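You operate a simulated robot arm through the tools that you are given. There is no shell and no other tool. Be economical: measure what you need, move in short steps, check, and stop when the job is done.

The job below is to be done with a simulated two-armed robot. You get a single attempt, and the scene is never put back.

Task
Tip the nibs into the pink bowl, then put the shaker back closed. Set down upright: what you pick out.

It is judged by the outcome, as a careful person would: the job done as asked, and still so three seconds after it is handed in. It fails if anything else is knocked over, pushed out of place, dropped, spilled or broken.

Robot
Two 7-joint arms with two-finger grippers on one trunk, on a base that drives. Base frame: it is fixed to the floor where the robot stands at the start and does not move with it; the origin is under the middle of the robot, x ahead of it, y to its left, z up; the surface under the hand at the start is at about z = 755. Readings come in mm, rad, newtons and seconds.
The left shoulder is at the start at [25, 217, 1080], the right one opposite. With the tool pointing down near the work surface each hand reaches from about 180 to 760 mm from the robot's upright axis, wherever it stands, measured 20 degrees to its own side. Places, roughly: brown lever [500, 300, 800]. Payload 2.2 kg a hand.
The TCP of each hand is the grasp point between the finger pads, 19 mm short of the fingertips. In the tool frame z runs along the fingers and y along their closing line. Largest opening 116 mm; the body of the gripper starts 70 mm behind the TCP.
Orientation is that of the tool frame in the base frame, as [roll, pitch, yaw] about the fixed x, y, z axes, in that order (R = Rz(yaw) Ry(pitch) Rx(roll)). With the fingers straight down and closing along the base's y, the tool's x points along the base's -x, its y along +y and its z along -z.

Tools
- The arms move only by the tool apply_moves. It takes "left_series", "right_series" or both (then of equal length, played together; a hand with none holds still); each is a list of rows, each an object of numbers (a shift or turn left out is 0, a gripper value left out holds the last): "gripper": the gripper command, from -1 (shut) to 1 (fully open), values between in proportion; "x", "y", "z": the shift along the tool's x, y, z in mm; "wx", "wy", "wz": the turn, a rotation vector about the tool's x, y, z in rad. In form: [{"gripper": .., "x": .., "y": .., "z": .., "wx": .., "wy": .., "wz": ..}, ...]. A call has 1 to 10 rows; each row is the pose to reach, as a shift and turn from the pose commanded when the call began, along the tool's axes at that moment. Each row takes 0.2 s and may step no farther than 50 mm and 0.15 rad from the row before; otherwise, or with a gripper value out of range, the whole call is refused. Where a pose cannot be reached the arm comes as near as it can. A force on the tool above 40 N (or 10 N above the force at the start of the call, whichever is more), or a blocked arm, ends the call early, and 0.2 s more pass. The fingers move at their own pace and stop on an object; they squeeze with about 39 N. The grip force told is the motor's: it shows also when the fingers shut on nothing. Time passes only in rows, and 0.2 s behind the last, so rows that repeat a pose let the fingers close. The reply holds the time, the measured pose of the TCP, the force on the tool along the base axes, the opening and the grip force, in the units named above and with some noise, with the torque about the TCP (base axes, N m) and any sound that the robot's microphone picked up.
- Cameras (640 x 400 px; columns grow to the right, rows downward): "scene" is now at [132.6, 5.6, 1252.5]; the picture's right is [0.03, -1.00, 0.00], its down [-0.56, -0.02, -0.83] and it looks along [0.83, 0.03, -0.56] (base axes); focal length 245 px, centre (320, 200). "left" rides on the left gripper at [69, 15, -97] in its tool frame; the picture's right is [-0.21, 0.98, 0.00], its down [-0.76, -0.17, -0.63] and it looks along [-0.62, -0.14, 0.77] (tool axes); focal length 251 px, centre (320, 200). "right" rides on the right gripper at [69, -15, -96] in its tool frame; the picture's right is [0.21, 0.98, 0.00], its down [-0.76, 0.17, -0.63] and it looks along [-0.62, 0.14, 0.77] (tool axes); focal length 251 px, centre (320, 200). There is no depth. A picture from a camera that has moved, and an enlarged one, comes with that camera's place and axes in the base frame and with its lens.
- capture(camera): a new picture of that camera. The clock stands still meanwhile.
- lift_body(by): slides the trunk up (or, below 0, down) by that many mm; the arms and the scene camera ride with it, the base frame stays. It gives what a move gives, with no picture.
- roll_base(legs): drives the robot by 1 to 6 legs, each [ahead, left, turn to the left] in mm, mm and rad, along the robot's own axes; the way and the turn of a leg run together, so that a leg with both is an arc; at most 1500 mm and 3.142 rad a leg. The arms and the cameras ride along, it lands a little off, and it stops where it bumps. It gives what a move gives.
- aim_head(pan, tilt): turns the head with the scene camera to pan (to the left, within 1.396 rad either way) and tilt (down, from -0.506 to 1.204), counted from straight ahead of the robot. It gives what a move gives.
- close_up(camera, box): a new picture of the part [left, top, right, bottom] of that camera's present view, enlarged. The clock stands still meanwhile.
- sign_off(): hands the job in; it is judged then, once.

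Work in short steps. Places have to be worked out from the pictures, the camera data and where the tool is seen: move nearer, look again, correct. Check each grasp and each placing, and mend what went wrong. You have 120 turns and 108 pictures in all, those below and enlarged ones among them. Open the grippers and draw the arms clear of the work before you hand the job in, unless the task says otherwise; then end with one line.

The tools are called after "Call:" as a command line: name --argument value ..., lists and objects as JSON in quotes. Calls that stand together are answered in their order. apply_moves: Moves the arms, as the interface text tells. Its arguments: {"type":"object","properties":{"left_series":{"type":"array","items":{"type":"object","properties":{"gripper":{"type":"number"},"x":{"type":"number"},"y":{"type":"number"},"z":{"type":"number"},"wx":{"type":"number"},"wy":{"type":"number"},"wz":{"type":"number"}}}},"right_series":{"type":"array","items":{"type":"object","properties":{"gripper":{"type":"number"},"x":{"type":"number"},"y":{"type":"number"},"z":{"type":"number"},"wx":{"type":"number"},"wy":{"type":"number"},"wz":{"type":"number"}}}}},"required":[]} The other tools are called the same way: lift_body (by) slides the trunk up or down; roll_base (legs) drives the base; aim_head (pan, tilt) turns the head that bears the scene camera; capture (camera) takes a picture; close_up (camera, box) takes an enlarged picture of a part of a camera's view; sign_off () hands the job in.

At the start:

```text
clock: 0.0
left_ee_pos: [501.7, 423.6, 1054.9]
left_ee_rot: [-3.14, -0.002, 3.14]
left_wrist_force: [0.2, -0.3, -0.4]
left_moment: [-0.02, 0.01, -0.01]
left_grip_width: 116.0
left_finger_force: 0.0
right_ee_pos: [595.9, -93.5, 1056.7]
right_ee_rot: [-3.138, -0.002, -3.141]
right_wrist_force: [0.4, 0.1, -0.3]
right_moment: [0.01, 0.03, -0.04]
right_grip_width: 115.8
right_finger_force: 0.1
trunk travel left (down, up): [-225.0, 265.0]
robot x, y, heading: [0.4, 1.2, 0.003]
head pan, tilt: [0.035, 0.585]
```

scene: 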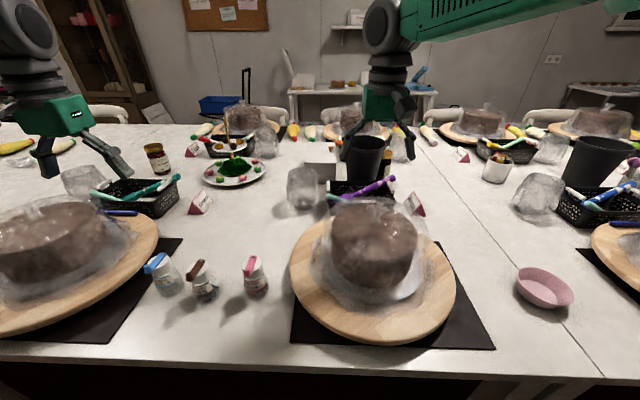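
right: 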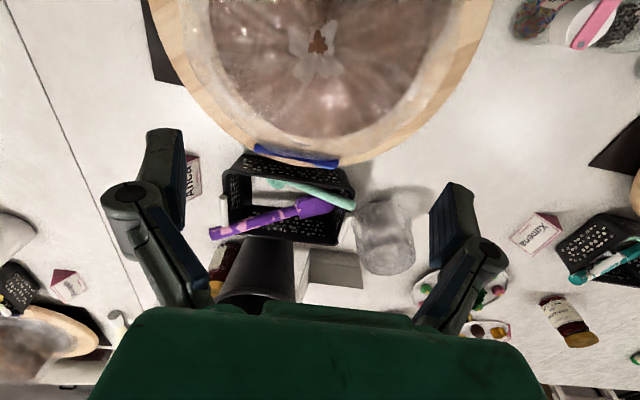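
left: 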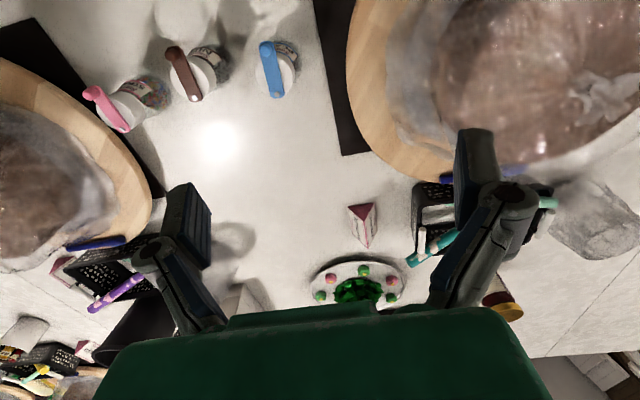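

I see three shakers with blue, brown and pink levers, and a pink bowl on the right. I'll look at the shakers closer to find the nibs.

Call:
close_up --camera "scene" --box '[130, 235, 290, 335]'

Call:
close_up --camera "left" --box '[70, 20, 310, 170]'

Call:
close_up --camera "scene" --box '[480, 240, 608, 320]'

```text
4.00 times, centred on (210, 285) of scene
camera zoom: at [132.6, 5.6, 1252.5], right [0.03, -1.0, 0.0], down [-0.56, -0.02, -0.83], along [0.83, 0.03, -0.56], focal length 978 px, centre (760, -140)
```

zoom: 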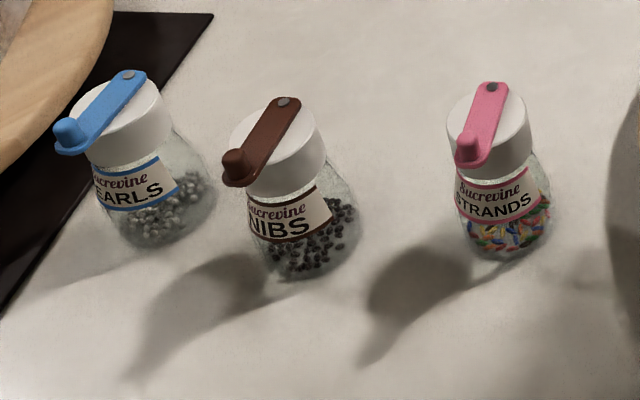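

```text
2.67 times, centred on (190, 95) of left
camera zoom: at [432.6, 437.9, 1152.0], right [0.21, 0.98, 0.0], down [0.76, -0.17, 0.63], along [0.62, -0.14, -0.78], focal length 670 px, centre (667, 480)
```

zoom: 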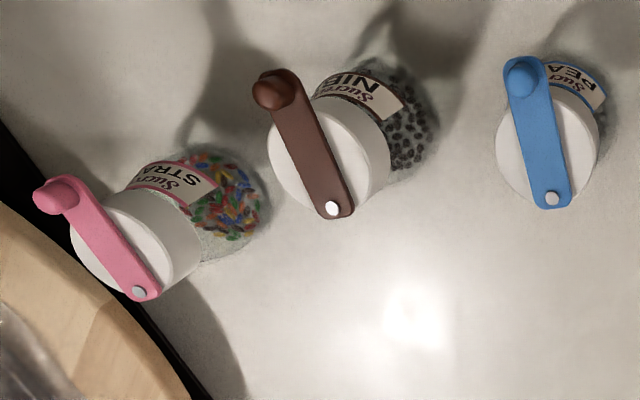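

```text
5.00 times, centred on (544, 280) of scene
camera zoom: at [132.6, 5.6, 1252.5], right [0.03, -1.0, 0.0], down [-0.56, -0.02, -0.83], along [0.83, 0.03, -0.56], focal length 1223 px, centre (-800, -200)
```

zoom: 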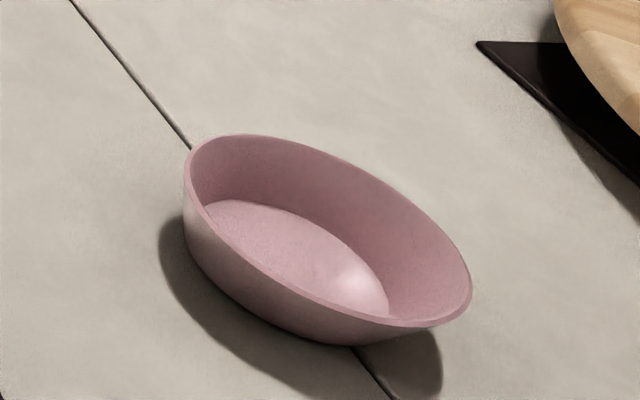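

The middle shaker is NIBS (brown lever): lid centre about (472, 278, 835), with the lever swivelling on a pin at its far side. I plan to hold it with a level left hand (tool x up), swing the lever with the right, then drive right and pour. First I test whether the left wrist can turn half a turn.

Call:
apply_moves --left_series '[{"wz": 0.15}, {"wz": 0.3}, {"wz": 0.45}, {"wz": 0.6}, {"wz": 0.75}, {"wz": 0.9}, {"wz": 1.05}, {"wz": 1.2}, {"wz": 1.35}, {"wz": 1.5}]'

```text
clock: 2.2
left_ee_pos: [496.7, 423.4, 1057.0]
left_ee_rot: [3.138, 0.0, 1.638]
left_wrist_force: [0.6, -0.2, 0.6]
left_moment: [0.01, 0.06, 0.03]
left_grip_width: 116.0
left_finger_force: 0.1
right_ee_pos: [592.4, -93.9, 1059.5]
right_ee_rot: [3.142, 0.002, 3.14]
right_wrist_force: [0.0, -0.7, -0.3]
right_moment: [0.0, -0.01, 0.04]
right_grip_width: 115.8
right_finger_force: 0.0
trunk travel left (down, up): [-225.0, 265.0]
robot x, y, heading: [-0.2, -1.0, -0.001]
head pan, tilt: [0.035, 0.585]
```

The turn works; I continue to the full half-turn.

Call:
apply_moves --left_series '[{"wz": 0.15}, {"wz": 0.3}, {"wz": 0.45}, {"wz": 0.6}, {"wz": 0.75}, {"wz": 0.9}, {"wz": 1.05}, {"wz": 1.2}, {"wz": 1.35}, {"wz": 1.5}]'

```text
clock: 4.4
left_ee_pos: [497.5, 422.0, 1055.9]
left_ee_rot: [3.141, -0.001, 0.14]
left_wrist_force: [1.1, -1.0, -0.6]
left_moment: [0.0, 0.03, 0.04]
left_grip_width: 116.0
left_finger_force: 0.1
right_ee_pos: [593.0, -94.7, 1060.0]
right_ee_rot: [3.141, 0.002, 3.141]
right_wrist_force: [0.6, 0.2, 1.0]
right_moment: [0.01, 0.0, -0.03]
right_grip_width: 115.9
right_finger_force: 0.0
trunk travel left (down, up): [-225.0, 265.0]
robot x, y, heading: [-2.2, 0.3, 0.004]
head pan, tilt: [0.035, 0.585]
```

Works. Finish the yaw while moving back, then pitch the hand level.

Call:
apply_moves --left_series '[{"wz": 0.14, "x": -40, "y": 20}, {"wz": 0.14, "x": -80, "y": 50}]'

Call:
apply_moves --left_series '[{"wy": 0.15}, {"wy": 0.3}, {"wy": 0.45}, {"wy": 0.6}, {"wy": 0.75}, {"wy": 0.9}, {"wy": 1.05}, {"wy": 1.2}, {"wy": 1.35}, {"wy": 1.5}]'

```text
clock: 5.0
left_ee_pos: [424.6, 361.8, 1057.0]
left_ee_rot: [-3.139, -0.003, 0.001]
left_wrist_force: [0.0, -0.4, 0.7]
left_moment: [0.01, 0.0, 0.05]
left_grip_width: 116.3
left_finger_force: 0.0
right_ee_pos: [590.7, -95.7, 1058.5]
right_ee_rot: [3.14, 0.004, 3.14]
right_wrist_force: [-1.1, -0.3, 0.3]
right_moment: [0.02, -0.01, -0.04]
right_grip_width: 115.8
right_finger_force: 0.0
trunk travel left (down, up): [-225.0, 265.0]
robot x, y, heading: [1.3, -1.4, 0.001]
head pan, tilt: [0.035, 0.585]
```

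```text
clock: 7.2
left_ee_pos: [472.4, 418.9, 1065.9]
left_ee_rot: [-2.924, -1.499, -0.225]
left_wrist_force: [-1.8, 1.7, -3.1]
left_moment: [-0.05, -0.33, -0.13]
left_grip_width: 115.7
left_finger_force: 0.1
left hand out of reach, approached as far as the arm can: row 6, 7, 8, 9, 10
right_ee_pos: [589.5, -93.1, 1060.6]
right_ee_rot: [3.141, 0.006, -3.14]
right_wrist_force: [-0.3, -0.6, 0.3]
right_moment: [0.07, -0.05, 0.02]
right_grip_width: 115.9
right_finger_force: 0.2
trunk travel left (down, up): [-225.0, 265.0]
robot x, y, heading: [2.1, -2.8, 0.002]
head pan, tilt: [0.035, 0.585]
```

The level orientation is reachable but too close to the body, so I'll drive back 180 mm for elbow room.

Call:
roll_base --legs '[[-180, 0, 0]]'

Call:
capture --camera "left"

Call:
capture --camera "scene"

```text
clock: 8.7
left_ee_pos: [290.3, 417.3, 1064.8]
left_ee_rot: [-3.124, -1.502, -0.017]
left_wrist_force: [-0.7, -0.3, -0.5]
left_moment: [0.01, 0.04, 0.02]
left_grip_width: 116.1
left_finger_force: 0.0
right_ee_pos: [410.3, -95.3, 1059.1]
right_ee_rot: [3.14, 0.003, -3.138]
right_wrist_force: [1.0, -0.4, 0.2]
right_moment: [-0.02, -0.05, -0.02]
right_grip_width: 116.2
right_finger_force: 0.0
trunk travel left (down, up): [-225.0, 265.0]
robot x, y, heading: [-178.4, 1.8, -0.002]
head pan, tilt: [0.035, 0.585]
```

```text
101 pictures are left
camera left: at [199.1, 402.4, 1141.0], right [-0.02, -0.98, -0.22], down [-0.68, 0.17, -0.71], along [0.73, 0.13, -0.67], focal length 251 px, centre (320, 200)
```

left: 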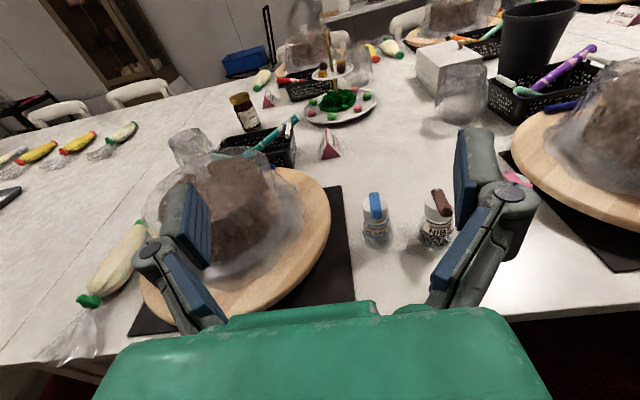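

```text
100 pictures are left
camera scene: at [-50.6, 3.6, 1252.7], right [0.04, -1.0, 0.0], down [-0.55, -0.02, -0.83], along [0.83, 0.03, -0.55], focal length 245 px, centre (320, 200)
```

scene: 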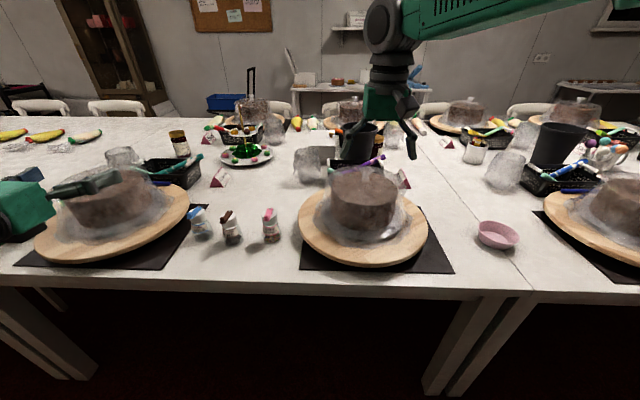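

The arm is now level and correct. I shift over toward y=278 and partway down, still short of the table edge, with a smaller opening.

Call:
apply_moves --left_series '[{"gripper": 0.45, "y": 35, "x": -30, "wy": 0.07}, {"y": 70, "x": -60, "wy": 0.07}, {"y": 105, "x": -100, "wy": 0.07}, {"y": 139, "x": -135, "wy": 0.07}, {"y": 139, "x": -180, "wy": 0.07}]'

Call:
capture --camera "left"

```text
refused: row 3 steps farther than a row can; nothing moved
```

```text
99 pictures are left
camera left: at [199.1, 402.4, 1141.0], right [-0.02, -0.98, -0.22], down [-0.68, 0.17, -0.71], along [0.73, 0.13, -0.67], focal length 251 px, centre (320, 200)
```

left: 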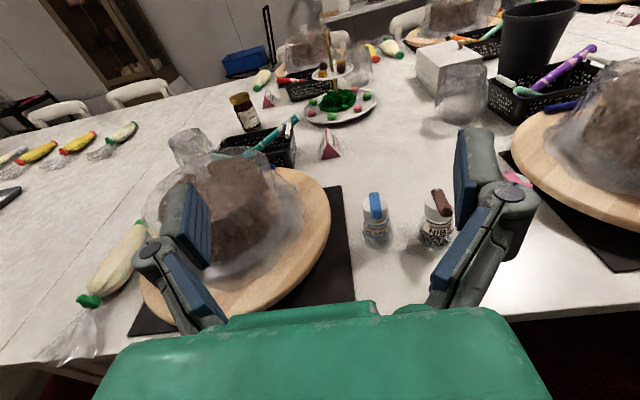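

One step was too long; repeating with smaller steps.

Call:
apply_moves --left_series '[{"gripper": 0.45, "y": 35, "x": -30, "wy": 0.07}, {"y": 70, "x": -60, "wy": 0.07}, {"y": 105, "x": -90, "wy": 0.07}, {"y": 139, "x": -120, "wy": 0.07}, {"y": 139, "x": -165, "wy": 0.07}]'

Call:
capture --camera "left"

```text
clock: 9.9
left_ee_pos: [276.9, 413.4, 982.8]
left_ee_rot: [2.329, -1.569, 0.804]
left_wrist_force: [-0.5, 0.9, 0.1]
left_moment: [0.03, -0.01, 0.02]
left_grip_width: 84.2
left_finger_force: 0.1
left hand out of reach, approached as far as the arm can: row 1, 2, 3, 4, 5
right_ee_pos: [409.7, -92.7, 1061.0]
right_ee_rot: [-3.141, 0.005, -3.139]
right_wrist_force: [0.4, 0.9, -0.4]
right_moment: [-0.01, 0.02, 0.02]
right_grip_width: 116.0
right_finger_force: 0.1
trunk travel left (down, up): [-225.0, 265.0]
robot x, y, heading: [-184.5, -2.8, 0.005]
head pan, tilt: [0.035, 0.585]
```

```text
98 pictures are left
camera left: at [180.8, 397.8, 1053.5], right [-0.01, -0.98, -0.21], down [-0.63, 0.17, -0.76], along [0.78, 0.13, -0.62], focal length 251 px, centre (320, 200)
```

left: 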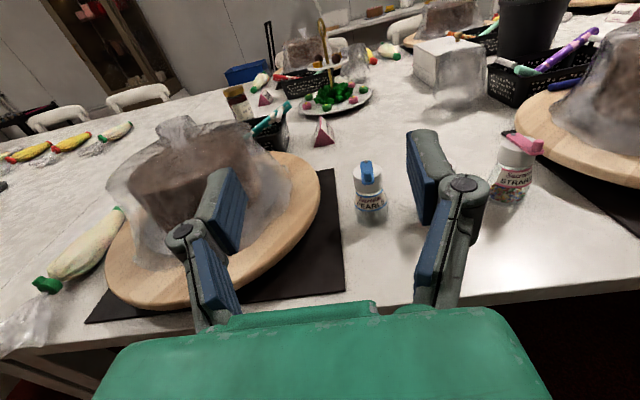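

Still too bunched near the body; I move forward along tool z while staying above everything.

Call:
apply_moves --left_series '[{"z": 40}, {"z": 80}]'

```text
clock: 10.5
left_ee_pos: [306.9, 447.1, 977.2]
left_ee_rot: [1.329, -1.569, 1.811]
left_wrist_force: [0.4, -0.2, -1.0]
left_moment: [-0.01, -0.03, -0.01]
left_grip_width: 84.2
left_finger_force: 0.0
left hand out of reach, approached as far as the arm can: row 1, 2
right_ee_pos: [410.1, -92.3, 1061.0]
right_ee_rot: [-3.141, 0.006, -3.137]
right_wrist_force: [-0.6, 0.8, 0.3]
right_moment: [-0.01, 0.01, -0.02]
right_grip_width: 115.8
right_finger_force: 0.0
trunk travel left (down, up): [-225.0, 265.0]
robot x, y, heading: [-182.7, -0.5, 0.003]
head pan, tilt: [0.035, 0.585]
```

I need to know how the commanded pose relates to the measured one; a small back-off in y toward larger y tells me.

Call:
apply_moves --left_series '[{"z": 40}, {"z": 80, "y": -30}, {"z": 80, "y": -70}, {"z": 80, "y": -110}, {"z": 80, "y": -110}]'

```text
clock: 11.7
left_ee_pos: [371.3, 555.2, 978.7]
left_ee_rot: [-0.888, -1.568, -2.259]
left_wrist_force: [-0.9, -0.7, -0.1]
left_moment: [0.03, 0.02, -0.01]
left_grip_width: 84.1
left_finger_force: 0.0
left hand out of reach, approached as far as the arm can: row 1, 2, 3, 4, 5
right_ee_pos: [409.5, -95.0, 1061.5]
right_ee_rot: [3.14, 0.007, 3.141]
right_wrist_force: [1.0, 0.4, 0.0]
right_moment: [0.0, 0.03, -0.02]
right_grip_width: 115.7
right_finger_force: 0.1
trunk travel left (down, up): [-225.0, 265.0]
robot x, y, heading: [-185.7, 1.2, 0.004]
head pan, tilt: [0.035, 0.585]
```

The wrist limit binds in the flipped roll near y=278. I'll instead grasp in the natural roll with a downward tilt, and use the flip for pouring. Raise first, then unroll the wrist.

Call:
apply_moves --left_series '[{"x": 45}, {"x": 90}, {"x": 110, "wz": -0.15}, {"x": 110, "wz": -0.3}, {"x": 110, "wz": -0.45}, {"x": 110, "wz": -0.6}, {"x": 110, "wz": -0.75}, {"x": 110, "wz": -0.9}, {"x": 110, "wz": -1.05}, {"x": 110, "wz": -1.2}]'

Call:
apply_moves --left_series '[{"wz": -0.15}, {"wz": -0.3}, {"wz": -0.45}, {"wz": -0.6}, {"wz": -0.75}, {"wz": -0.9}, {"wz": -1.05}, {"wz": -1.2}, {"wz": -1.35}, {"wz": -1.5}]'

Call:
apply_moves --left_series '[{"wz": -0.15}, {"wz": -0.3}, {"wz": -0.44}]'

```text
clock: 13.9
left_ee_pos: [374.8, 556.6, 1088.9]
left_ee_rot: [1.569, -0.368, 1.568]
left_wrist_force: [-1.3, 0.5, 0.4]
left_moment: [-0.02, 0.01, -0.01]
left_grip_width: 84.0
left_finger_force: 0.1
right_ee_pos: [408.5, -94.3, 1061.5]
right_ee_rot: [3.141, 0.006, -3.141]
right_wrist_force: [0.3, -0.4, 0.7]
right_moment: [-0.03, -0.05, -0.01]
right_grip_width: 116.0
right_finger_force: 0.1
trunk travel left (down, up): [-225.0, 265.0]
robot x, y, heading: [-182.3, 2.5, -0.002]
head pan, tilt: [0.035, 0.585]
```

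```text
clock: 16.1
left_ee_pos: [374.0, 556.0, 1089.6]
left_ee_rot: [1.567, 1.131, 1.564]
left_wrist_force: [0.1, -0.3, -0.4]
left_moment: [0.02, 0.04, 0.01]
left_grip_width: 84.0
left_finger_force: 0.1
right_ee_pos: [407.6, -94.8, 1060.5]
right_ee_rot: [3.141, 0.005, -3.14]
right_wrist_force: [-0.2, -0.2, 0.6]
right_moment: [-0.01, 0.01, -0.01]
right_grip_width: 115.8
right_finger_force: 0.0
trunk travel left (down, up): [-225.0, 265.0]
robot x, y, heading: [-182.5, -4.0, 0.005]
head pan, tilt: [0.035, 0.585]
```

```text
clock: 16.9
left_ee_pos: [373.0, 556.1, 1089.7]
left_ee_rot: [-0.031, 1.569, -0.033]
left_wrist_force: [-0.4, -0.6, 0.1]
left_moment: [0.02, 0.0, 0.03]
left_grip_width: 84.1
left_finger_force: 0.1
right_ee_pos: [408.6, -94.4, 1060.3]
right_ee_rot: [3.141, 0.005, -3.139]
right_wrist_force: [1.1, -0.3, -0.6]
right_moment: [-0.03, 0.01, -0.02]
right_grip_width: 116.0
right_finger_force: 0.1
trunk travel left (down, up): [-225.0, 265.0]
robot x, y, heading: [-178.9, 0.4, 0.003]
head pan, tilt: [0.035, 0.585]
```

Natural roll regained. Now move right to y≈278 and pitch down 0.7 rad while still high.

Call:
apply_moves --left_series '[{"y": -45}, {"y": -90}, {"y": -135}, {"y": -180}, {"y": -225, "wy": 0.14}, {"y": -250, "wy": 0.28}, {"y": -278, "wy": 0.42}, {"y": -278, "wy": 0.56}, {"y": -278, "wy": 0.7}, {"y": -278, "wy": 0.7}]'

Call:
capture --camera "left"

```text
clock: 19.1
left_ee_pos: [372.2, 282.4, 1087.9]
left_ee_rot: [-3.14, 0.872, -3.141]
left_wrist_force: [0.2, 0.4, -1.1]
left_moment: [-0.02, 0.0, -0.02]
left_grip_width: 84.4
left_finger_force: 0.1
left hand out of reach, approached as far as the arm can: row 1, 2, 3, 4, 5
right_ee_pos: [409.0, -90.4, 1061.3]
right_ee_rot: [-3.14, 0.005, -3.141]
right_wrist_force: [-0.8, -0.1, -0.9]
right_moment: [-0.02, 0.02, -0.01]
right_grip_width: 115.9
right_finger_force: 0.0
trunk travel left (down, up): [-225.0, 265.0]
robot x, y, heading: [-186.8, -0.7, 0.001]
head pan, tilt: [0.035, 0.585]
```

```text
97 pictures are left
camera left: at [253.4, 297.0, 1097.0], right [0.14, 0.98, 0.16], down [0.0, -0.16, 0.99], along [0.99, -0.14, -0.03], focal length 251 px, centre (320, 200)
```

left: 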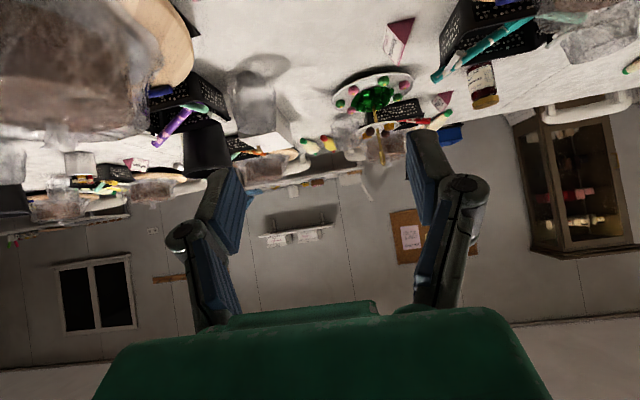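

Good: tool now points 40° below level. Move to a pre-grasp about 110 mm behind the shaker along the tool axis.

Call:
apply_moves --left_series '[{"x": 32, "z": 31, "y": -1}, {"x": 64, "z": 62, "y": -2}, {"x": 96, "z": 93, "y": -3}, {"x": 128, "z": 124, "y": -4}, {"x": 160, "z": 155, "y": -4}, {"x": 160, "z": 155, "y": -4}]'

Call:
capture --camera "left"

Call:
close_up --camera "scene" --box '[160, 180, 320, 280]'

```text
clock: 20.5
left_ee_pos: [389.9, 276.7, 866.5]
left_ee_rot: [3.14, 0.872, 3.138]
left_wrist_force: [-0.6, -0.5, 0.5]
left_moment: [-0.03, 0.02, 0.0]
left_grip_width: 84.1
left_finger_force: 0.1
right_ee_pos: [408.4, -94.4, 1062.6]
right_ee_rot: [3.141, 0.006, -3.139]
right_wrist_force: [-0.1, 0.6, 0.7]
right_moment: [-0.02, -0.01, -0.02]
right_grip_width: 116.1
right_finger_force: 0.1
trunk travel left (down, up): [-225.0, 265.0]
robot x, y, heading: [-181.4, -2.1, -0.001]
head pan, tilt: [0.035, 0.585]
```

```text
96 pictures are left
camera left: at [271.9, 291.1, 876.7], right [0.14, 0.98, 0.17], down [0.0, -0.17, 0.99], along [0.99, -0.14, -0.02], focal length 251 px, centre (320, 200)
```

left: 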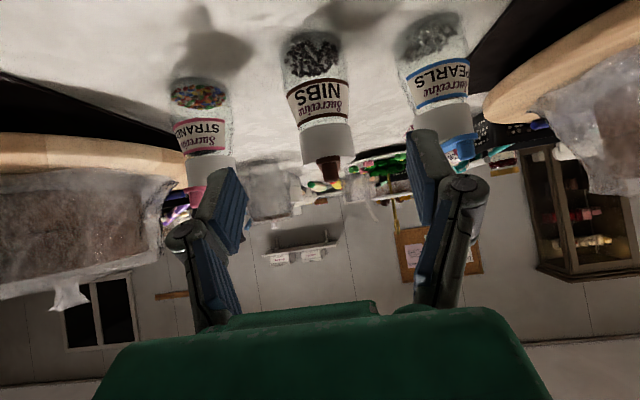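

```text
4.00 times, centred on (240, 230) of scene
camera zoom: at [-48.9, 4.8, 1252.6], right [0.04, -1.0, 0.0], down [-0.55, -0.02, -0.83], along [0.83, 0.03, -0.56], focal length 978 px, centre (640, 80)
```

zoom: 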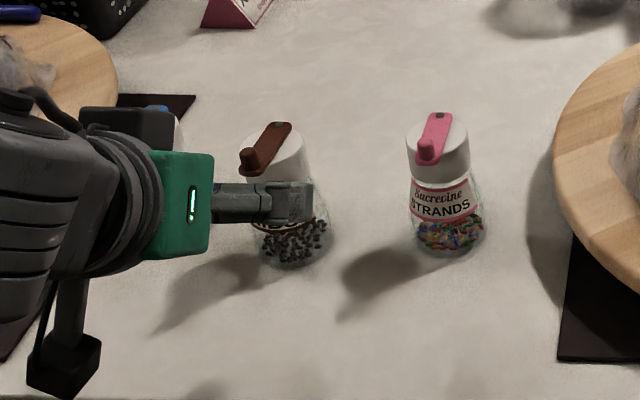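

A clear side view; I zoom in on the nibs shaker to measure its shape.

Call:
close_up --camera "left" --box '[230, 10, 430, 210]'

```text
2.00 times, centred on (330, 110) of left
camera zoom: at [271.9, 291.1, 876.7], right [0.14, 0.98, 0.17], down [0.0, -0.17, 0.99], along [0.99, -0.14, -0.02], focal length 503 px, centre (300, 380)
```

zoom: 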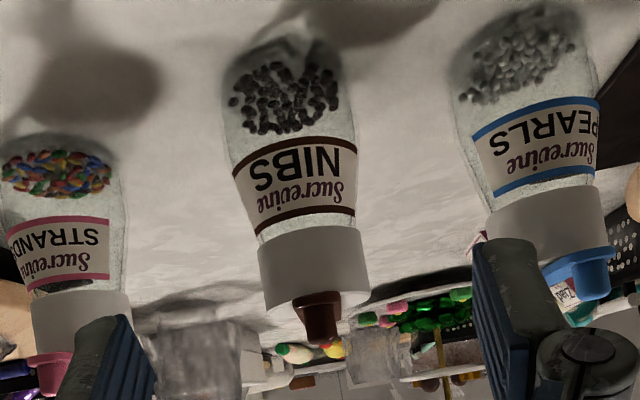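

Lid spans z≈822–845, about 45 mm wide, body slightly tapered. I'll grip the lid low with a flatter tilt (~17°) so the lever stays free; flatten the hand first at ~100 mm standoff.

Call:
apply_moves --left_series '[{"x": 8, "z": -3, "wy": -0.14, "gripper": 0.25}, {"x": 14, "z": -5, "wy": -0.28}, {"x": 19, "z": -7, "wy": -0.4}, {"x": 19, "z": -7, "wy": -0.4}]'

Call:
capture --camera "left"

Call:
close_up --camera "scene" --box '[160, 180, 320, 280]'

```text
clock: 21.5
left_ee_pos: [383.1, 276.5, 862.4]
left_ee_rot: [3.138, 1.012, 3.136]
left_wrist_force: [0.1, 0.2, -0.1]
left_moment: [0.0, 0.02, 0.0]
left_grip_width: 72.4
left_finger_force: 0.0
left hand out of reach, approached as far as the arm can: row 2, 3, 4
right_ee_pos: [408.2, -93.4, 1061.7]
right_ee_rot: [3.14, 0.005, -3.139]
right_wrist_force: [-0.4, 0.6, 0.4]
right_moment: [-0.05, 0.0, 0.01]
right_grip_width: 116.0
right_finger_force: 0.0
trunk travel left (down, up): [-225.0, 265.0]
robot x, y, heading: [-182.4, -0.3, 0.007]
head pan, tilt: [0.035, 0.585]
```

```text
93 pictures are left
camera left: at [264.3, 291.4, 855.6], right [0.12, 0.98, 0.18], down [-0.14, -0.17, 0.98], along [0.98, -0.14, 0.11], focal length 251 px, centre (320, 200)
```

left: 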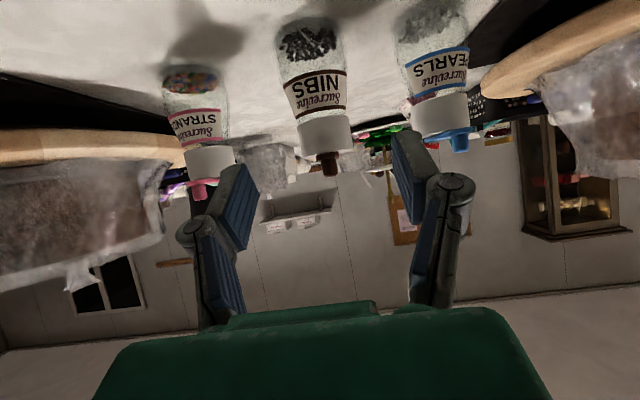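

```text
4.00 times, centred on (240, 230) of scene
camera zoom: at [-48.4, 5.6, 1252.5], right [0.04, -1.0, 0.0], down [-0.56, -0.02, -0.83], along [0.83, 0.03, -0.56], focal length 978 px, centre (640, 80)
```

zoom: 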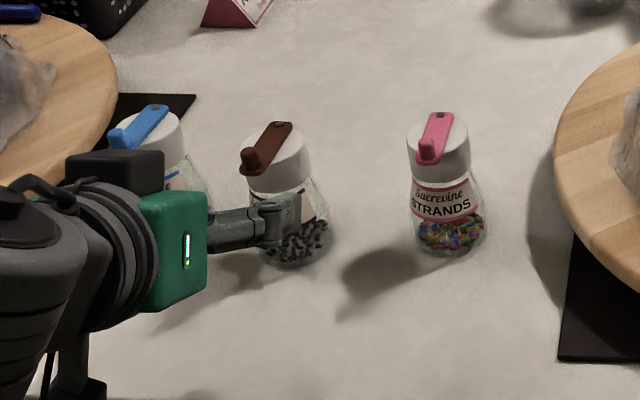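

The flatter tilt needs more reach, and the lever can be worked later in the air. I drive back another 90 mm (hand retreats from the shakers), then flatten.

Call:
roll_base --legs '[[-90, 0, 0]]'

Call:
apply_moves --left_series '[{"z": 30}, {"z": 60}, {"z": 60, "wy": -0.14}, {"z": 60, "wy": -0.26}, {"z": 60, "wy": -0.26}]'

```text
clock: 22.6
left_ee_pos: [292.0, 276.1, 863.5]
left_ee_rot: [3.139, 1.012, 3.136]
left_wrist_force: [-0.5, 0.6, -0.1]
left_moment: [0.04, -0.01, 0.02]
left_grip_width: 72.7
left_finger_force: 0.1
right_ee_pos: [318.5, -93.8, 1061.3]
right_ee_rot: [3.141, 0.008, -3.138]
right_wrist_force: [-0.7, -0.5, 0.6]
right_moment: [0.0, -0.05, -0.03]
right_grip_width: 116.0
right_finger_force: 0.0
trunk travel left (down, up): [-225.0, 265.0]
robot x, y, heading: [-268.3, 2.2, -0.002]
head pan, tilt: [0.035, 0.585]
```

```text
clock: 23.8
left_ee_pos: [340.6, 273.2, 834.5]
left_ee_rot: [3.135, 1.014, 3.133]
left_wrist_force: [-0.1, 0.4, -0.3]
left_moment: [0.02, -0.02, -0.01]
left_grip_width: 72.6
left_finger_force: 0.0
left hand out of reach, approached as far as the arm can: row 3, 4, 5
right_ee_pos: [315.5, -96.2, 1063.4]
right_ee_rot: [3.14, 0.011, -3.139]
right_wrist_force: [-1.2, -0.8, -0.1]
right_moment: [-0.01, 0.04, 0.0]
right_grip_width: 116.1
right_finger_force: 0.1
trunk travel left (down, up): [-225.0, 265.0]
robot x, y, heading: [-269.8, -2.6, 0.002]
head pan, tilt: [0.035, 0.585]
```

Continue forward to x≈400 (still short of the shaker), then try flattening there.

Call:
apply_moves --left_series '[{"x": -25, "z": 20, "y": 2}, {"x": -49, "z": 40, "y": 3}, {"x": -49, "z": 40, "y": 3, "wy": -0.13}, {"x": -49, "z": 40, "y": 3, "wy": -0.26}, {"x": -49, "z": 40, "y": 3, "wy": -0.26}]'

```text
clock: 25.0
left_ee_pos: [401.7, 277.8, 853.4]
left_ee_rot: [3.135, 1.077, 3.133]
left_wrist_force: [0.4, 0.1, 0.1]
left_moment: [0.0, 0.01, -0.03]
left_grip_width: 72.5
left_finger_force: 0.0
left hand out of reach, approached as far as the arm can: row 3, 4, 5
right_ee_pos: [315.6, -95.2, 1063.6]
right_ee_rot: [3.14, 0.009, -3.14]
right_wrist_force: [-0.5, 0.4, 0.0]
right_moment: [0.02, 0.02, 0.01]
right_grip_width: 115.8
right_finger_force: 0.0
trunk travel left (down, up): [-225.0, 265.0]
robot x, y, heading: [-269.6, -1.7, 0.001]
head pan, tilt: [0.035, 0.585]
```

The wrist limit comes from the high shoulder. Raise the hand 150 mm, then lower the trunk by 150.

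Call:
apply_moves --left_series '[{"x": -43, "z": -24}, {"x": -86, "z": -48}, {"x": -132, "z": -71}]'

Call:
lift_body --by -150

Call:
apply_moves --left_series '[{"wy": -0.1}, {"wy": -0.2}, {"wy": -0.2}]'

Call:
capture --camera "scene"

```text
refused: row 3 steps farther than a row can; nothing moved
```

```text
clock: 26.2
left_ee_pos: [402.9, 274.1, 767.8]
left_ee_rot: [3.138, 1.107, 3.135]
left_wrist_force: [-13.4, 0.1, 11.7]
left_moment: [0.05, 0.13, 0.09]
left_grip_width: 76.6
left_finger_force: 1.4
right_ee_pos: [311.3, -97.2, 962.5]
right_ee_rot: [3.139, 0.011, -3.14]
right_wrist_force: [-0.2, 0.2, -1.2]
right_moment: [0.02, 0.05, -0.02]
right_grip_width: 116.2
right_finger_force: 0.0
trunk travel left (down, up): [-123.0, 367.0]
robot x, y, heading: [-271.7, -1.1, 0.005]
head pan, tilt: [0.035, 0.585]
stopped: the force on the tool passed its limit at 48 N (the readings are from after the stop); the commanded pose is now the measured one
```

```text
clock: 27.0
left_ee_pos: [404.1, 275.9, 768.2]
left_ee_rot: [3.136, 1.106, 3.137]
left_wrist_force: [5.3, -0.1, 11.2]
left_moment: [-0.12, -0.23, -0.01]
left_grip_width: 72.0
left_finger_force: 0.1
left hand out of reach, approached as far as the arm can: row 1, 2, 3
right_ee_pos: [313.1, -96.8, 963.7]
right_ee_rot: [3.14, 0.013, -3.14]
right_wrist_force: [0.1, -0.1, 0.1]
right_moment: [0.0, 0.02, 0.02]
right_grip_width: 115.9
right_finger_force: 0.0
trunk travel left (down, up): [-123.0, 367.0]
robot x, y, heading: [-268.7, -2.3, 0.001]
head pan, tilt: [0.035, 0.585]
```

```text
91 pictures are left
camera scene: at [-138.1, 4.2, 1150.5], right [0.04, -1.0, 0.0], down [-0.55, -0.02, -0.83], along [0.83, 0.03, -0.55], focal length 245 px, centre (320, 200)
```

scene: 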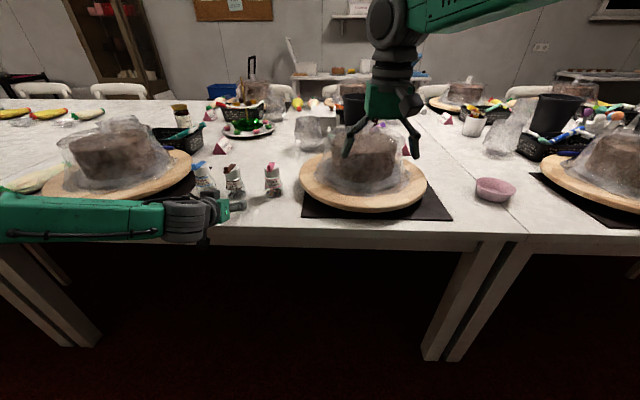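

That was my mistake: the raise was refused and the fingertips touched bare table on lowering; nothing else was touched. I raise the hand now.

Call:
apply_moves --left_series '[{"x": -27, "z": -13}, {"x": -54, "z": -27}, {"x": -89, "z": -45}]'

Call:
capture --camera "left"

```text
clock: 27.8
left_ee_pos: [403.8, 273.6, 866.3]
left_ee_rot: [3.137, 1.103, 3.135]
left_wrist_force: [-0.1, -0.1, -0.6]
left_moment: [-0.02, -0.01, 0.03]
left_grip_width: 72.6
left_finger_force: 0.1
right_ee_pos: [312.0, -96.2, 963.3]
right_ee_rot: [3.138, 0.015, -3.139]
right_wrist_force: [-0.7, -0.4, 0.0]
right_moment: [0.02, -0.03, 0.01]
right_grip_width: 116.0
right_finger_force: 0.0
trunk travel left (down, up): [-123.0, 367.0]
robot x, y, heading: [-267.1, 1.2, 0.0]
head pan, tilt: [0.035, 0.585]
```

```text
90 pictures are left
camera left: at [287.0, 288.1, 848.3], right [0.1, 0.98, 0.19], down [-0.22, -0.17, 0.96], along [0.97, -0.14, 0.2], focal length 251 px, centre (320, 200)
```

left: 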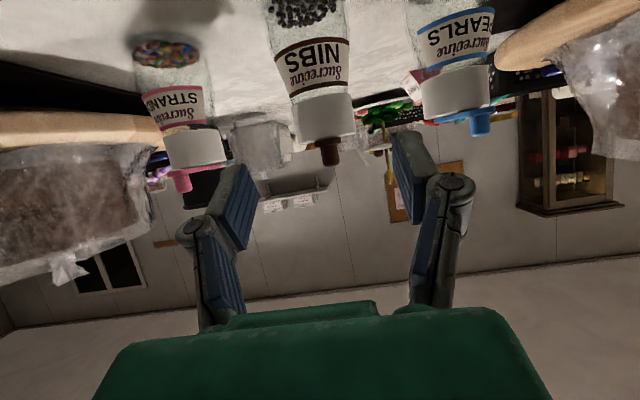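

All shakers still stand. Now flatten further to ~15°.

Call:
apply_moves --left_series '[{"wy": -0.1}, {"wy": -0.2}, {"wy": -0.2}]'

Call:
close_up --camera "left" --box '[190, 0, 450, 200]'

Call:
close_up --camera "scene" --box '[160, 130, 320, 230]'

```text
clock: 28.6
left_ee_pos: [405.1, 278.1, 865.2]
left_ee_rot: [-3.118, 1.226, -3.138]
left_wrist_force: [-0.2, 0.4, -0.2]
left_moment: [0.0, -0.01, 0.01]
left_grip_width: 72.6
left_finger_force: 0.1
left hand out of reach, approached as far as the arm can: row 2, 3
right_ee_pos: [313.7, -95.6, 962.5]
right_ee_rot: [3.14, 0.013, -3.14]
right_wrist_force: [0.9, 0.0, 0.0]
right_moment: [0.0, 0.0, -0.03]
right_grip_width: 115.8
right_finger_force: 0.0
trunk travel left (down, up): [-123.0, 367.0]
robot x, y, heading: [-271.2, 1.0, 0.003]
head pan, tilt: [0.035, 0.585]
```

```text
2.00 times, centred on (320, 100) of left
camera zoom: at [290.5, 294.7, 835.1], right [0.09, 0.98, 0.19], down [-0.34, -0.15, 0.93], along [0.94, -0.15, 0.32], focal length 503 px, centre (320, 400)
```

zoom: 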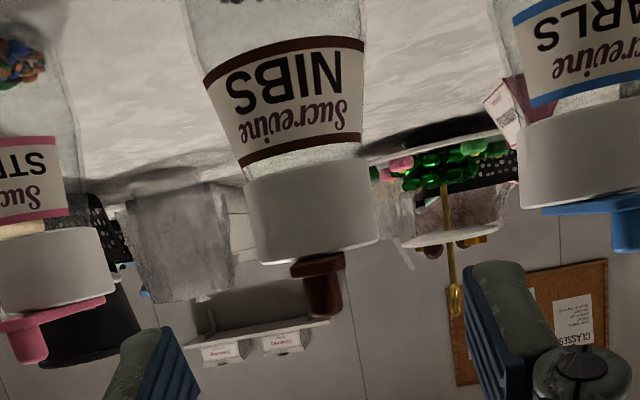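

```text
4.00 times, centred on (240, 180) of scene
camera zoom: at [-137.4, 5.9, 1150.3], right [0.04, -1.0, 0.0], down [-0.56, -0.02, -0.83], along [0.83, 0.03, -0.56], focal length 978 px, centre (640, 280)
```

zoom: 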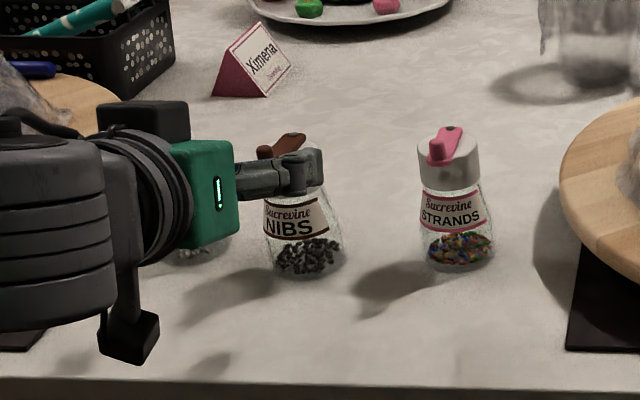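

Tilt is now ~20°. Lid at about (466, 277), z 823–843. Approach in two stages along the tool axis.

Call:
apply_moves --left_series '[{"x": 14}, {"x": 14, "z": 20}, {"x": 14, "z": 40}]'

Call:
capture --camera "left"

Call:
close_up --camera "scene" --box '[180, 140, 280, 210]'

```text
clock: 29.4
left_ee_pos: [436.7, 285.9, 841.2]
left_ee_rot: [-3.116, 1.218, -3.136]
left_wrist_force: [-0.5, 1.0, -0.8]
left_moment: [0.01, -0.01, 0.02]
left_grip_width: 72.3
left_finger_force: 0.0
left hand out of reach, approached as far as the arm can: row 3
right_ee_pos: [313.7, -96.2, 962.3]
right_ee_rot: [3.139, 0.013, -3.14]
right_wrist_force: [0.1, 0.4, 1.0]
right_moment: [0.0, 0.01, -0.02]
right_grip_width: 116.1
right_finger_force: 0.1
trunk travel left (down, up): [-123.0, 367.0]
robot x, y, heading: [-272.3, -2.9, 0.002]
head pan, tilt: [0.035, 0.585]
```

```text
87 pictures are left
camera left: at [323.0, 303.8, 810.4], right [0.09, 0.98, 0.19], down [-0.33, -0.15, 0.93], along [0.94, -0.15, 0.31], focal length 251 px, centre (320, 200)
```

left: 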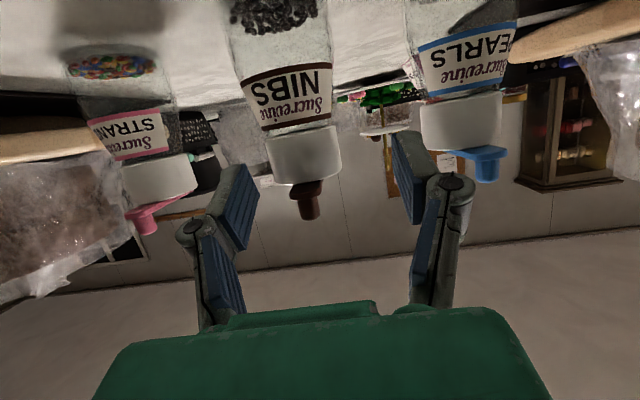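

```text
5.71 times, centred on (230, 175) of scene
camera zoom: at [-136.9, 5.9, 1150.2], right [0.04, -1.0, 0.0], down [-0.56, -0.02, -0.83], along [0.83, 0.03, -0.56], focal length 1398 px, centre (834, 343)
```

zoom: 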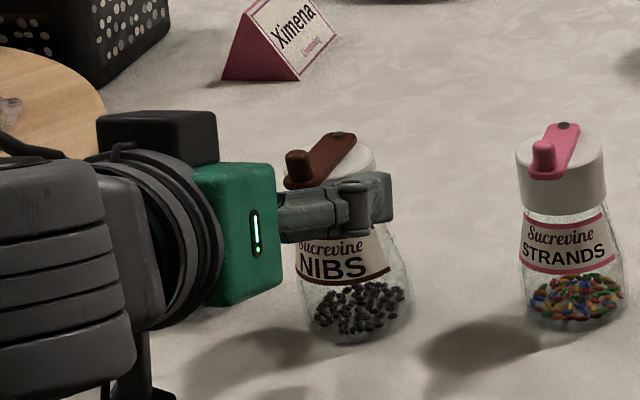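

The reach limit pushed y to 286; I correct y by −9 with a slightly steeper tilt before advancing.

Call:
apply_moves --left_series '[{"y": -5, "wy": 0.06}, {"y": -9, "wy": 0.1}, {"y": -9, "wy": 0.1}]'

```text
clock: 30.2
left_ee_pos: [437.4, 278.4, 841.4]
left_ee_rot: [-3.122, 1.124, 3.139]
left_wrist_force: [-0.1, 0.1, -0.3]
left_moment: [0.0, -0.01, -0.01]
left_grip_width: 72.5
left_finger_force: 0.1
right_ee_pos: [313.1, -97.2, 962.4]
right_ee_rot: [3.14, 0.013, -3.14]
right_wrist_force: [-0.5, 0.4, -0.3]
right_moment: [0.01, 0.01, -0.03]
right_grip_width: 116.1
right_finger_force: 0.1
trunk travel left (down, up): [-123.0, 367.0]
robot x, y, heading: [-269.4, -0.5, 0.007]
head pan, tilt: [0.035, 0.585]
```

Centred at y=278. Advance 32 mm along the tool to straddle the lid.

Call:
apply_moves --left_series '[{"z": 11, "y": -1}, {"z": 22, "y": -1}, {"z": 32, "y": -1}]'

Call:
capture --camera "left"

Call:
close_up --camera "scene" --box '[180, 140, 280, 210]'

```text
clock: 31.0
left_ee_pos: [467.1, 276.5, 828.0]
left_ee_rot: [-3.122, 1.124, 3.139]
left_wrist_force: [-0.7, -0.4, 0.5]
left_moment: [0.01, -0.02, 0.0]
left_grip_width: 72.1
left_finger_force: 0.1
right_ee_pos: [313.2, -95.9, 962.3]
right_ee_rot: [3.14, 0.011, -3.138]
right_wrist_force: [1.1, 0.8, -0.1]
right_moment: [0.03, 0.0, -0.02]
right_grip_width: 115.9
right_finger_force: 0.0
trunk travel left (down, up): [-123.0, 367.0]
robot x, y, heading: [-266.9, -0.7, -0.003]
head pan, tilt: [0.035, 0.585]
```

```text
85 pictures are left
camera left: at [350.6, 293.2, 808.4], right [0.11, 0.98, 0.19], down [-0.25, -0.15, 0.96], along [0.96, -0.15, 0.22], focal length 251 px, centre (320, 200)
```

left: 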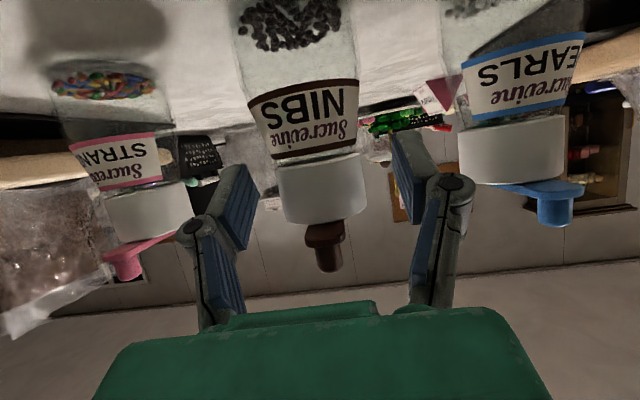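

```text
5.71 times, centred on (230, 175) of scene
camera zoom: at [-136.7, 5.0, 1150.2], right [0.04, -1.0, 0.0], down [-0.56, -0.02, -0.83], along [0.83, 0.03, -0.56], focal length 1398 px, centre (834, 343)
```

zoom: 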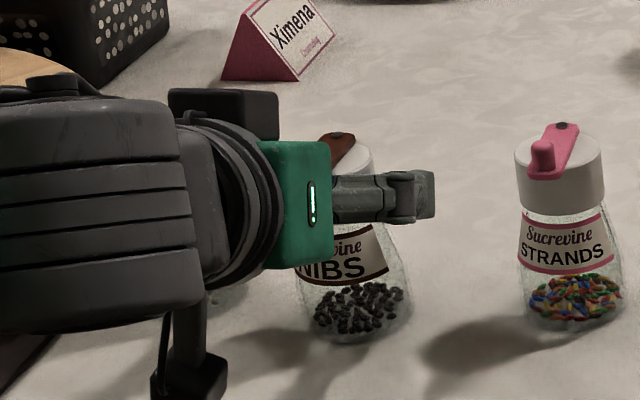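

TCP projects to about pixel (320,187), right on the lid centre (323,188), and the lid width matches the depth. Close the gripper.

Call:
apply_moves --left_series '[{"gripper": -0.1}, {"gripper": -0.3}, {"gripper": -0.5}, {"gripper": -0.7}, {"gripper": -0.7}]'

Call:
capture --camera "left"

```text
clock: 32.2
left_ee_pos: [467.1, 276.6, 829.2]
left_ee_rot: [-3.122, 1.123, 3.138]
left_wrist_force: [0.7, -1.3, 2.0]
left_moment: [-0.04, -0.02, -0.02]
left_grip_width: 48.5
left_finger_force: 39.1
right_ee_pos: [312.2, -96.5, 962.8]
right_ee_rot: [3.14, 0.012, -3.14]
right_wrist_force: [-0.2, -0.1, 0.6]
right_moment: [-0.02, 0.0, -0.01]
right_grip_width: 115.9
right_finger_force: 0.0
trunk travel left (down, up): [-123.0, 367.0]
robot x, y, heading: [-271.9, 0.9, -0.002]
head pan, tilt: [0.035, 0.585]
```

```text
83 pictures are left
camera left: at [350.4, 293.3, 808.6], right [0.11, 0.98, 0.19], down [-0.25, -0.15, 0.96], along [0.96, -0.15, 0.22], focal length 251 px, centre (320, 200)
```

left: 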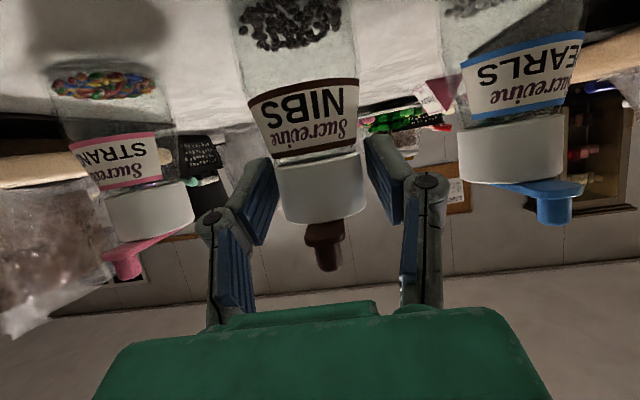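

Firm grip at 48.5 mm. Lift straight up 150 mm.

Call:
apply_moves --left_series '[{"x": -9, "z": -4}, {"x": -27, "z": -13}, {"x": -63, "z": -30}, {"x": -99, "z": -47}, {"x": -135, "z": -65}, {"x": -135, "z": -65}]'

Call:
capture --camera "left"

Call:
capture --camera "scene"

```text
clock: 33.6
left_ee_pos: [467.8, 277.9, 977.1]
left_ee_rot: [-3.122, 1.122, 3.14]
left_wrist_force: [-0.6, 0.6, -2.3]
left_moment: [-0.02, -0.01, 0.0]
left_grip_width: 48.2
left_finger_force: 38.8
right_ee_pos: [313.7, -96.0, 961.9]
right_ee_rot: [3.141, 0.012, -3.139]
right_wrist_force: [-0.2, 0.1, 0.4]
right_moment: [-0.01, 0.04, -0.02]
right_grip_width: 116.0
right_finger_force: 0.1
trunk travel left (down, up): [-123.0, 367.0]
robot x, y, heading: [-268.7, -5.4, 0.004]
head pan, tilt: [0.035, 0.585]
```

```text
82 pictures are left
camera left: at [351.7, 295.5, 957.6], right [0.11, 0.98, 0.18], down [-0.24, -0.15, 0.96], along [0.96, -0.15, 0.22], focal length 251 px, centre (320, 200)
```

left: 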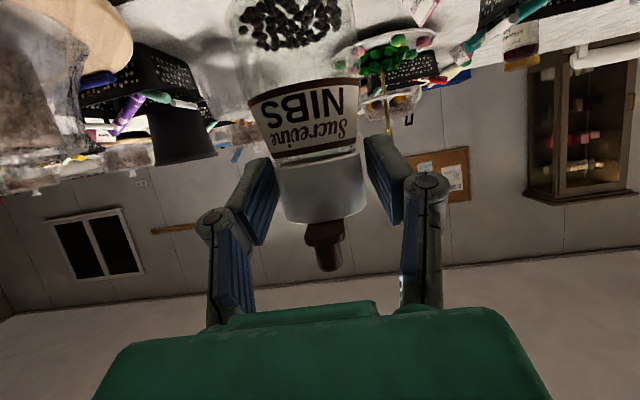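

```text
81 pictures are left
camera scene: at [-136.2, 4.8, 1150.1], right [0.04, -1.0, 0.0], down [-0.56, -0.02, -0.83], along [0.83, 0.03, -0.56], focal length 245 px, centre (320, 200)
```

scene: 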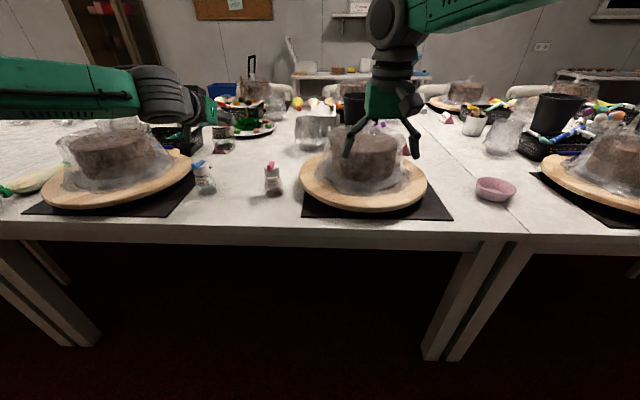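

Lifted cleanly. Now raise the right hand out of the way, and bring the left hand back and inward (x≈330, y≈100) with a yaw of −0.7 so both hands can work.

Call:
apply_moves --right_series '[{"z": -40, "y": -10}, {"z": -80, "y": -30}, {"z": -120, "y": -50}]'

Call:
apply_moves --left_series '[{"x": 10, "y": -25, "z": -21, "wx": 0.105, "wz": 0.05}, {"x": 20, "y": -55, "z": -42, "wx": 0.21, "wz": 0.1}, {"x": 30, "y": -85, "z": -63, "wx": 0.315, "wz": 0.15}, {"x": 40, "y": -115, "z": -84, "wx": 0.42, "wz": 0.2}, {"x": 50, "y": -147, "z": -105, "wx": 0.525, "wz": 0.25}, {"x": 59, "y": -178, "z": -124, "wx": 0.631, "wz": 0.302}, {"x": 59, "y": -178, "z": -124, "wx": 0.631, "wz": 0.302}]'

Call:
capture --camera "scene"

```text
clock: 34.4
left_ee_pos: [467.0, 277.8, 978.8]
left_ee_rot: [-3.125, 1.124, 3.136]
left_wrist_force: [-0.3, -0.1, -2.0]
left_moment: [0.0, 0.01, -0.02]
left_grip_width: 48.2
left_finger_force: 39.1
right_ee_pos: [312.5, -147.0, 1085.9]
right_ee_rot: [3.14, 0.015, -3.137]
right_wrist_force: [-0.4, 0.5, -0.4]
right_moment: [0.01, -0.05, 0.02]
right_grip_width: 115.9
right_finger_force: 0.1
trunk travel left (down, up): [-123.0, 367.0]
robot x, y, heading: [-269.8, -0.7, 0.001]
head pan, tilt: [0.035, 0.585]
```

```text
clock: 36.0
left_ee_pos: [326.7, 103.8, 982.2]
left_ee_rot: [-3.125, 1.129, 2.434]
left_wrist_force: [-0.6, 0.4, -1.6]
left_moment: [0.0, 0.03, -0.02]
left_grip_width: 48.2
left_finger_force: 38.9
right_ee_pos: [312.9, -145.6, 1085.3]
right_ee_rot: [3.139, 0.011, -3.14]
right_wrist_force: [0.1, -0.1, -0.9]
right_moment: [0.0, -0.02, 0.0]
right_grip_width: 116.0
right_finger_force: 0.0
trunk travel left (down, up): [-123.0, 367.0]
robot x, y, heading: [-270.2, -0.7, 0.003]
head pan, tilt: [0.035, 0.585]
```

```text
80 pictures are left
camera scene: at [-137.3, 4.5, 1150.3], right [0.04, -1.0, 0.0], down [-0.56, -0.02, -0.83], along [0.83, 0.03, -0.56], focal length 245 px, centre (320, 200)
```

scene: 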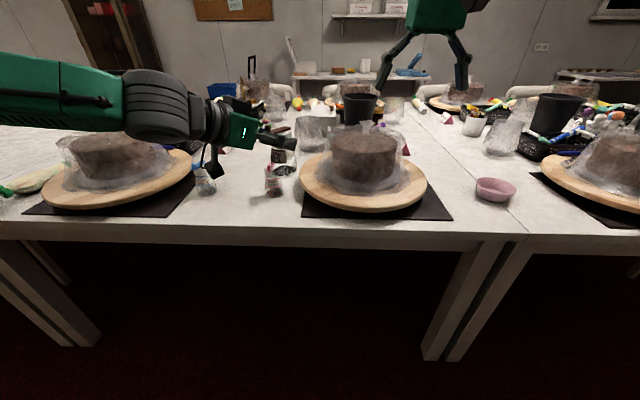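

Both reached well. Zoom on the shaker's lid and lever.

Call:
close_up --camera "scene" --box '[230, 110, 326, 200]'

Call:
capture --camera "right"

```text
4.44 times, centred on (278, 155) of scene
camera zoom: at [-137.3, 4.5, 1150.3], right [0.04, -1.0, 0.0], down [-0.56, -0.02, -0.83], along [0.83, 0.03, -0.56], focal length 1087 px, centre (507, 400)
```

zoom: 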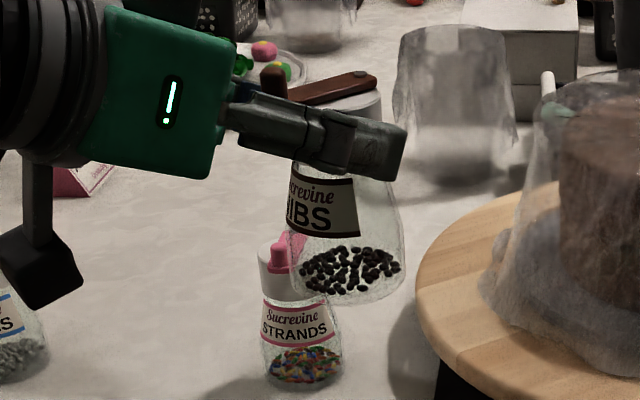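

```text
78 pictures are left
camera right: at [242.1, -162.3, 1180.5], right [-0.22, 0.98, 0.0], down [0.75, 0.17, 0.64], along [0.63, 0.14, -0.77], focal length 251 px, centre (320, 200)
```

right: 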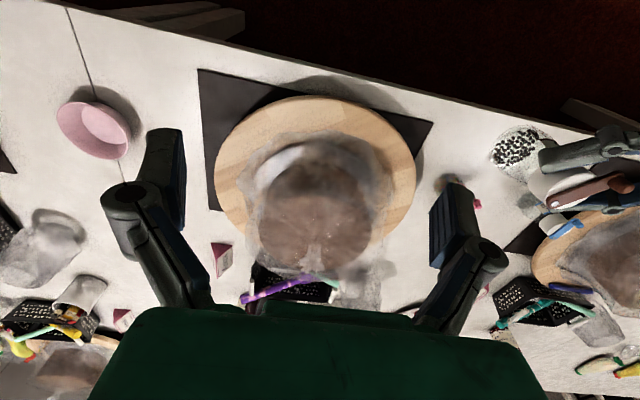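

The finger may sit near the lever's sweep; I bring the right hand a bit nearer to look from above.

Call:
apply_moves --right_series '[{"y": 40}, {"y": 85, "x": 20}, {"y": 110, "x": 50}, {"y": 110, "x": 50}]'

Call:
capture --camera "right"

```text
clock: 37.0
left_ee_pos: [328.0, 101.6, 981.2]
left_ee_rot: [-3.127, 1.126, 2.437]
left_wrist_force: [0.1, 0.3, -1.9]
left_moment: [0.04, 0.03, 0.0]
left_grip_width: 48.1
left_finger_force: 39.2
right_ee_pos: [261.6, -39.2, 1083.2]
right_ee_rot: [3.138, 0.011, -3.14]
right_wrist_force: [-0.2, -0.7, 0.7]
right_moment: [-0.01, 0.01, 0.01]
right_grip_width: 116.1
right_finger_force: 0.1
trunk travel left (down, up): [-123.0, 367.0]
robot x, y, heading: [-270.6, 0.9, 0.0]
head pan, tilt: [0.035, 0.585]
```

```text
77 pictures are left
camera right: at [190.9, -55.6, 1179.3], right [-0.22, 0.98, 0.0], down [0.75, 0.17, 0.64], along [0.63, 0.14, -0.77], focal length 251 px, centre (320, 200)
```

right: 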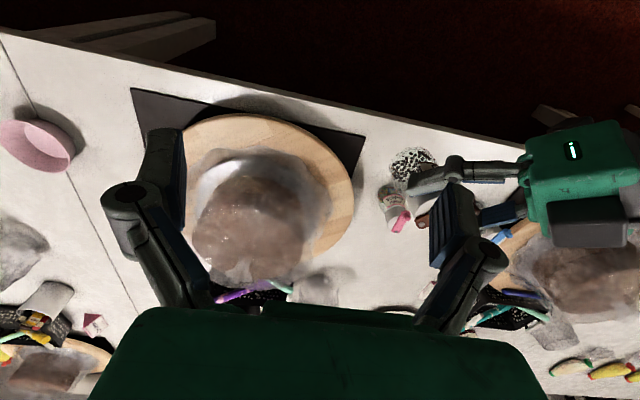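

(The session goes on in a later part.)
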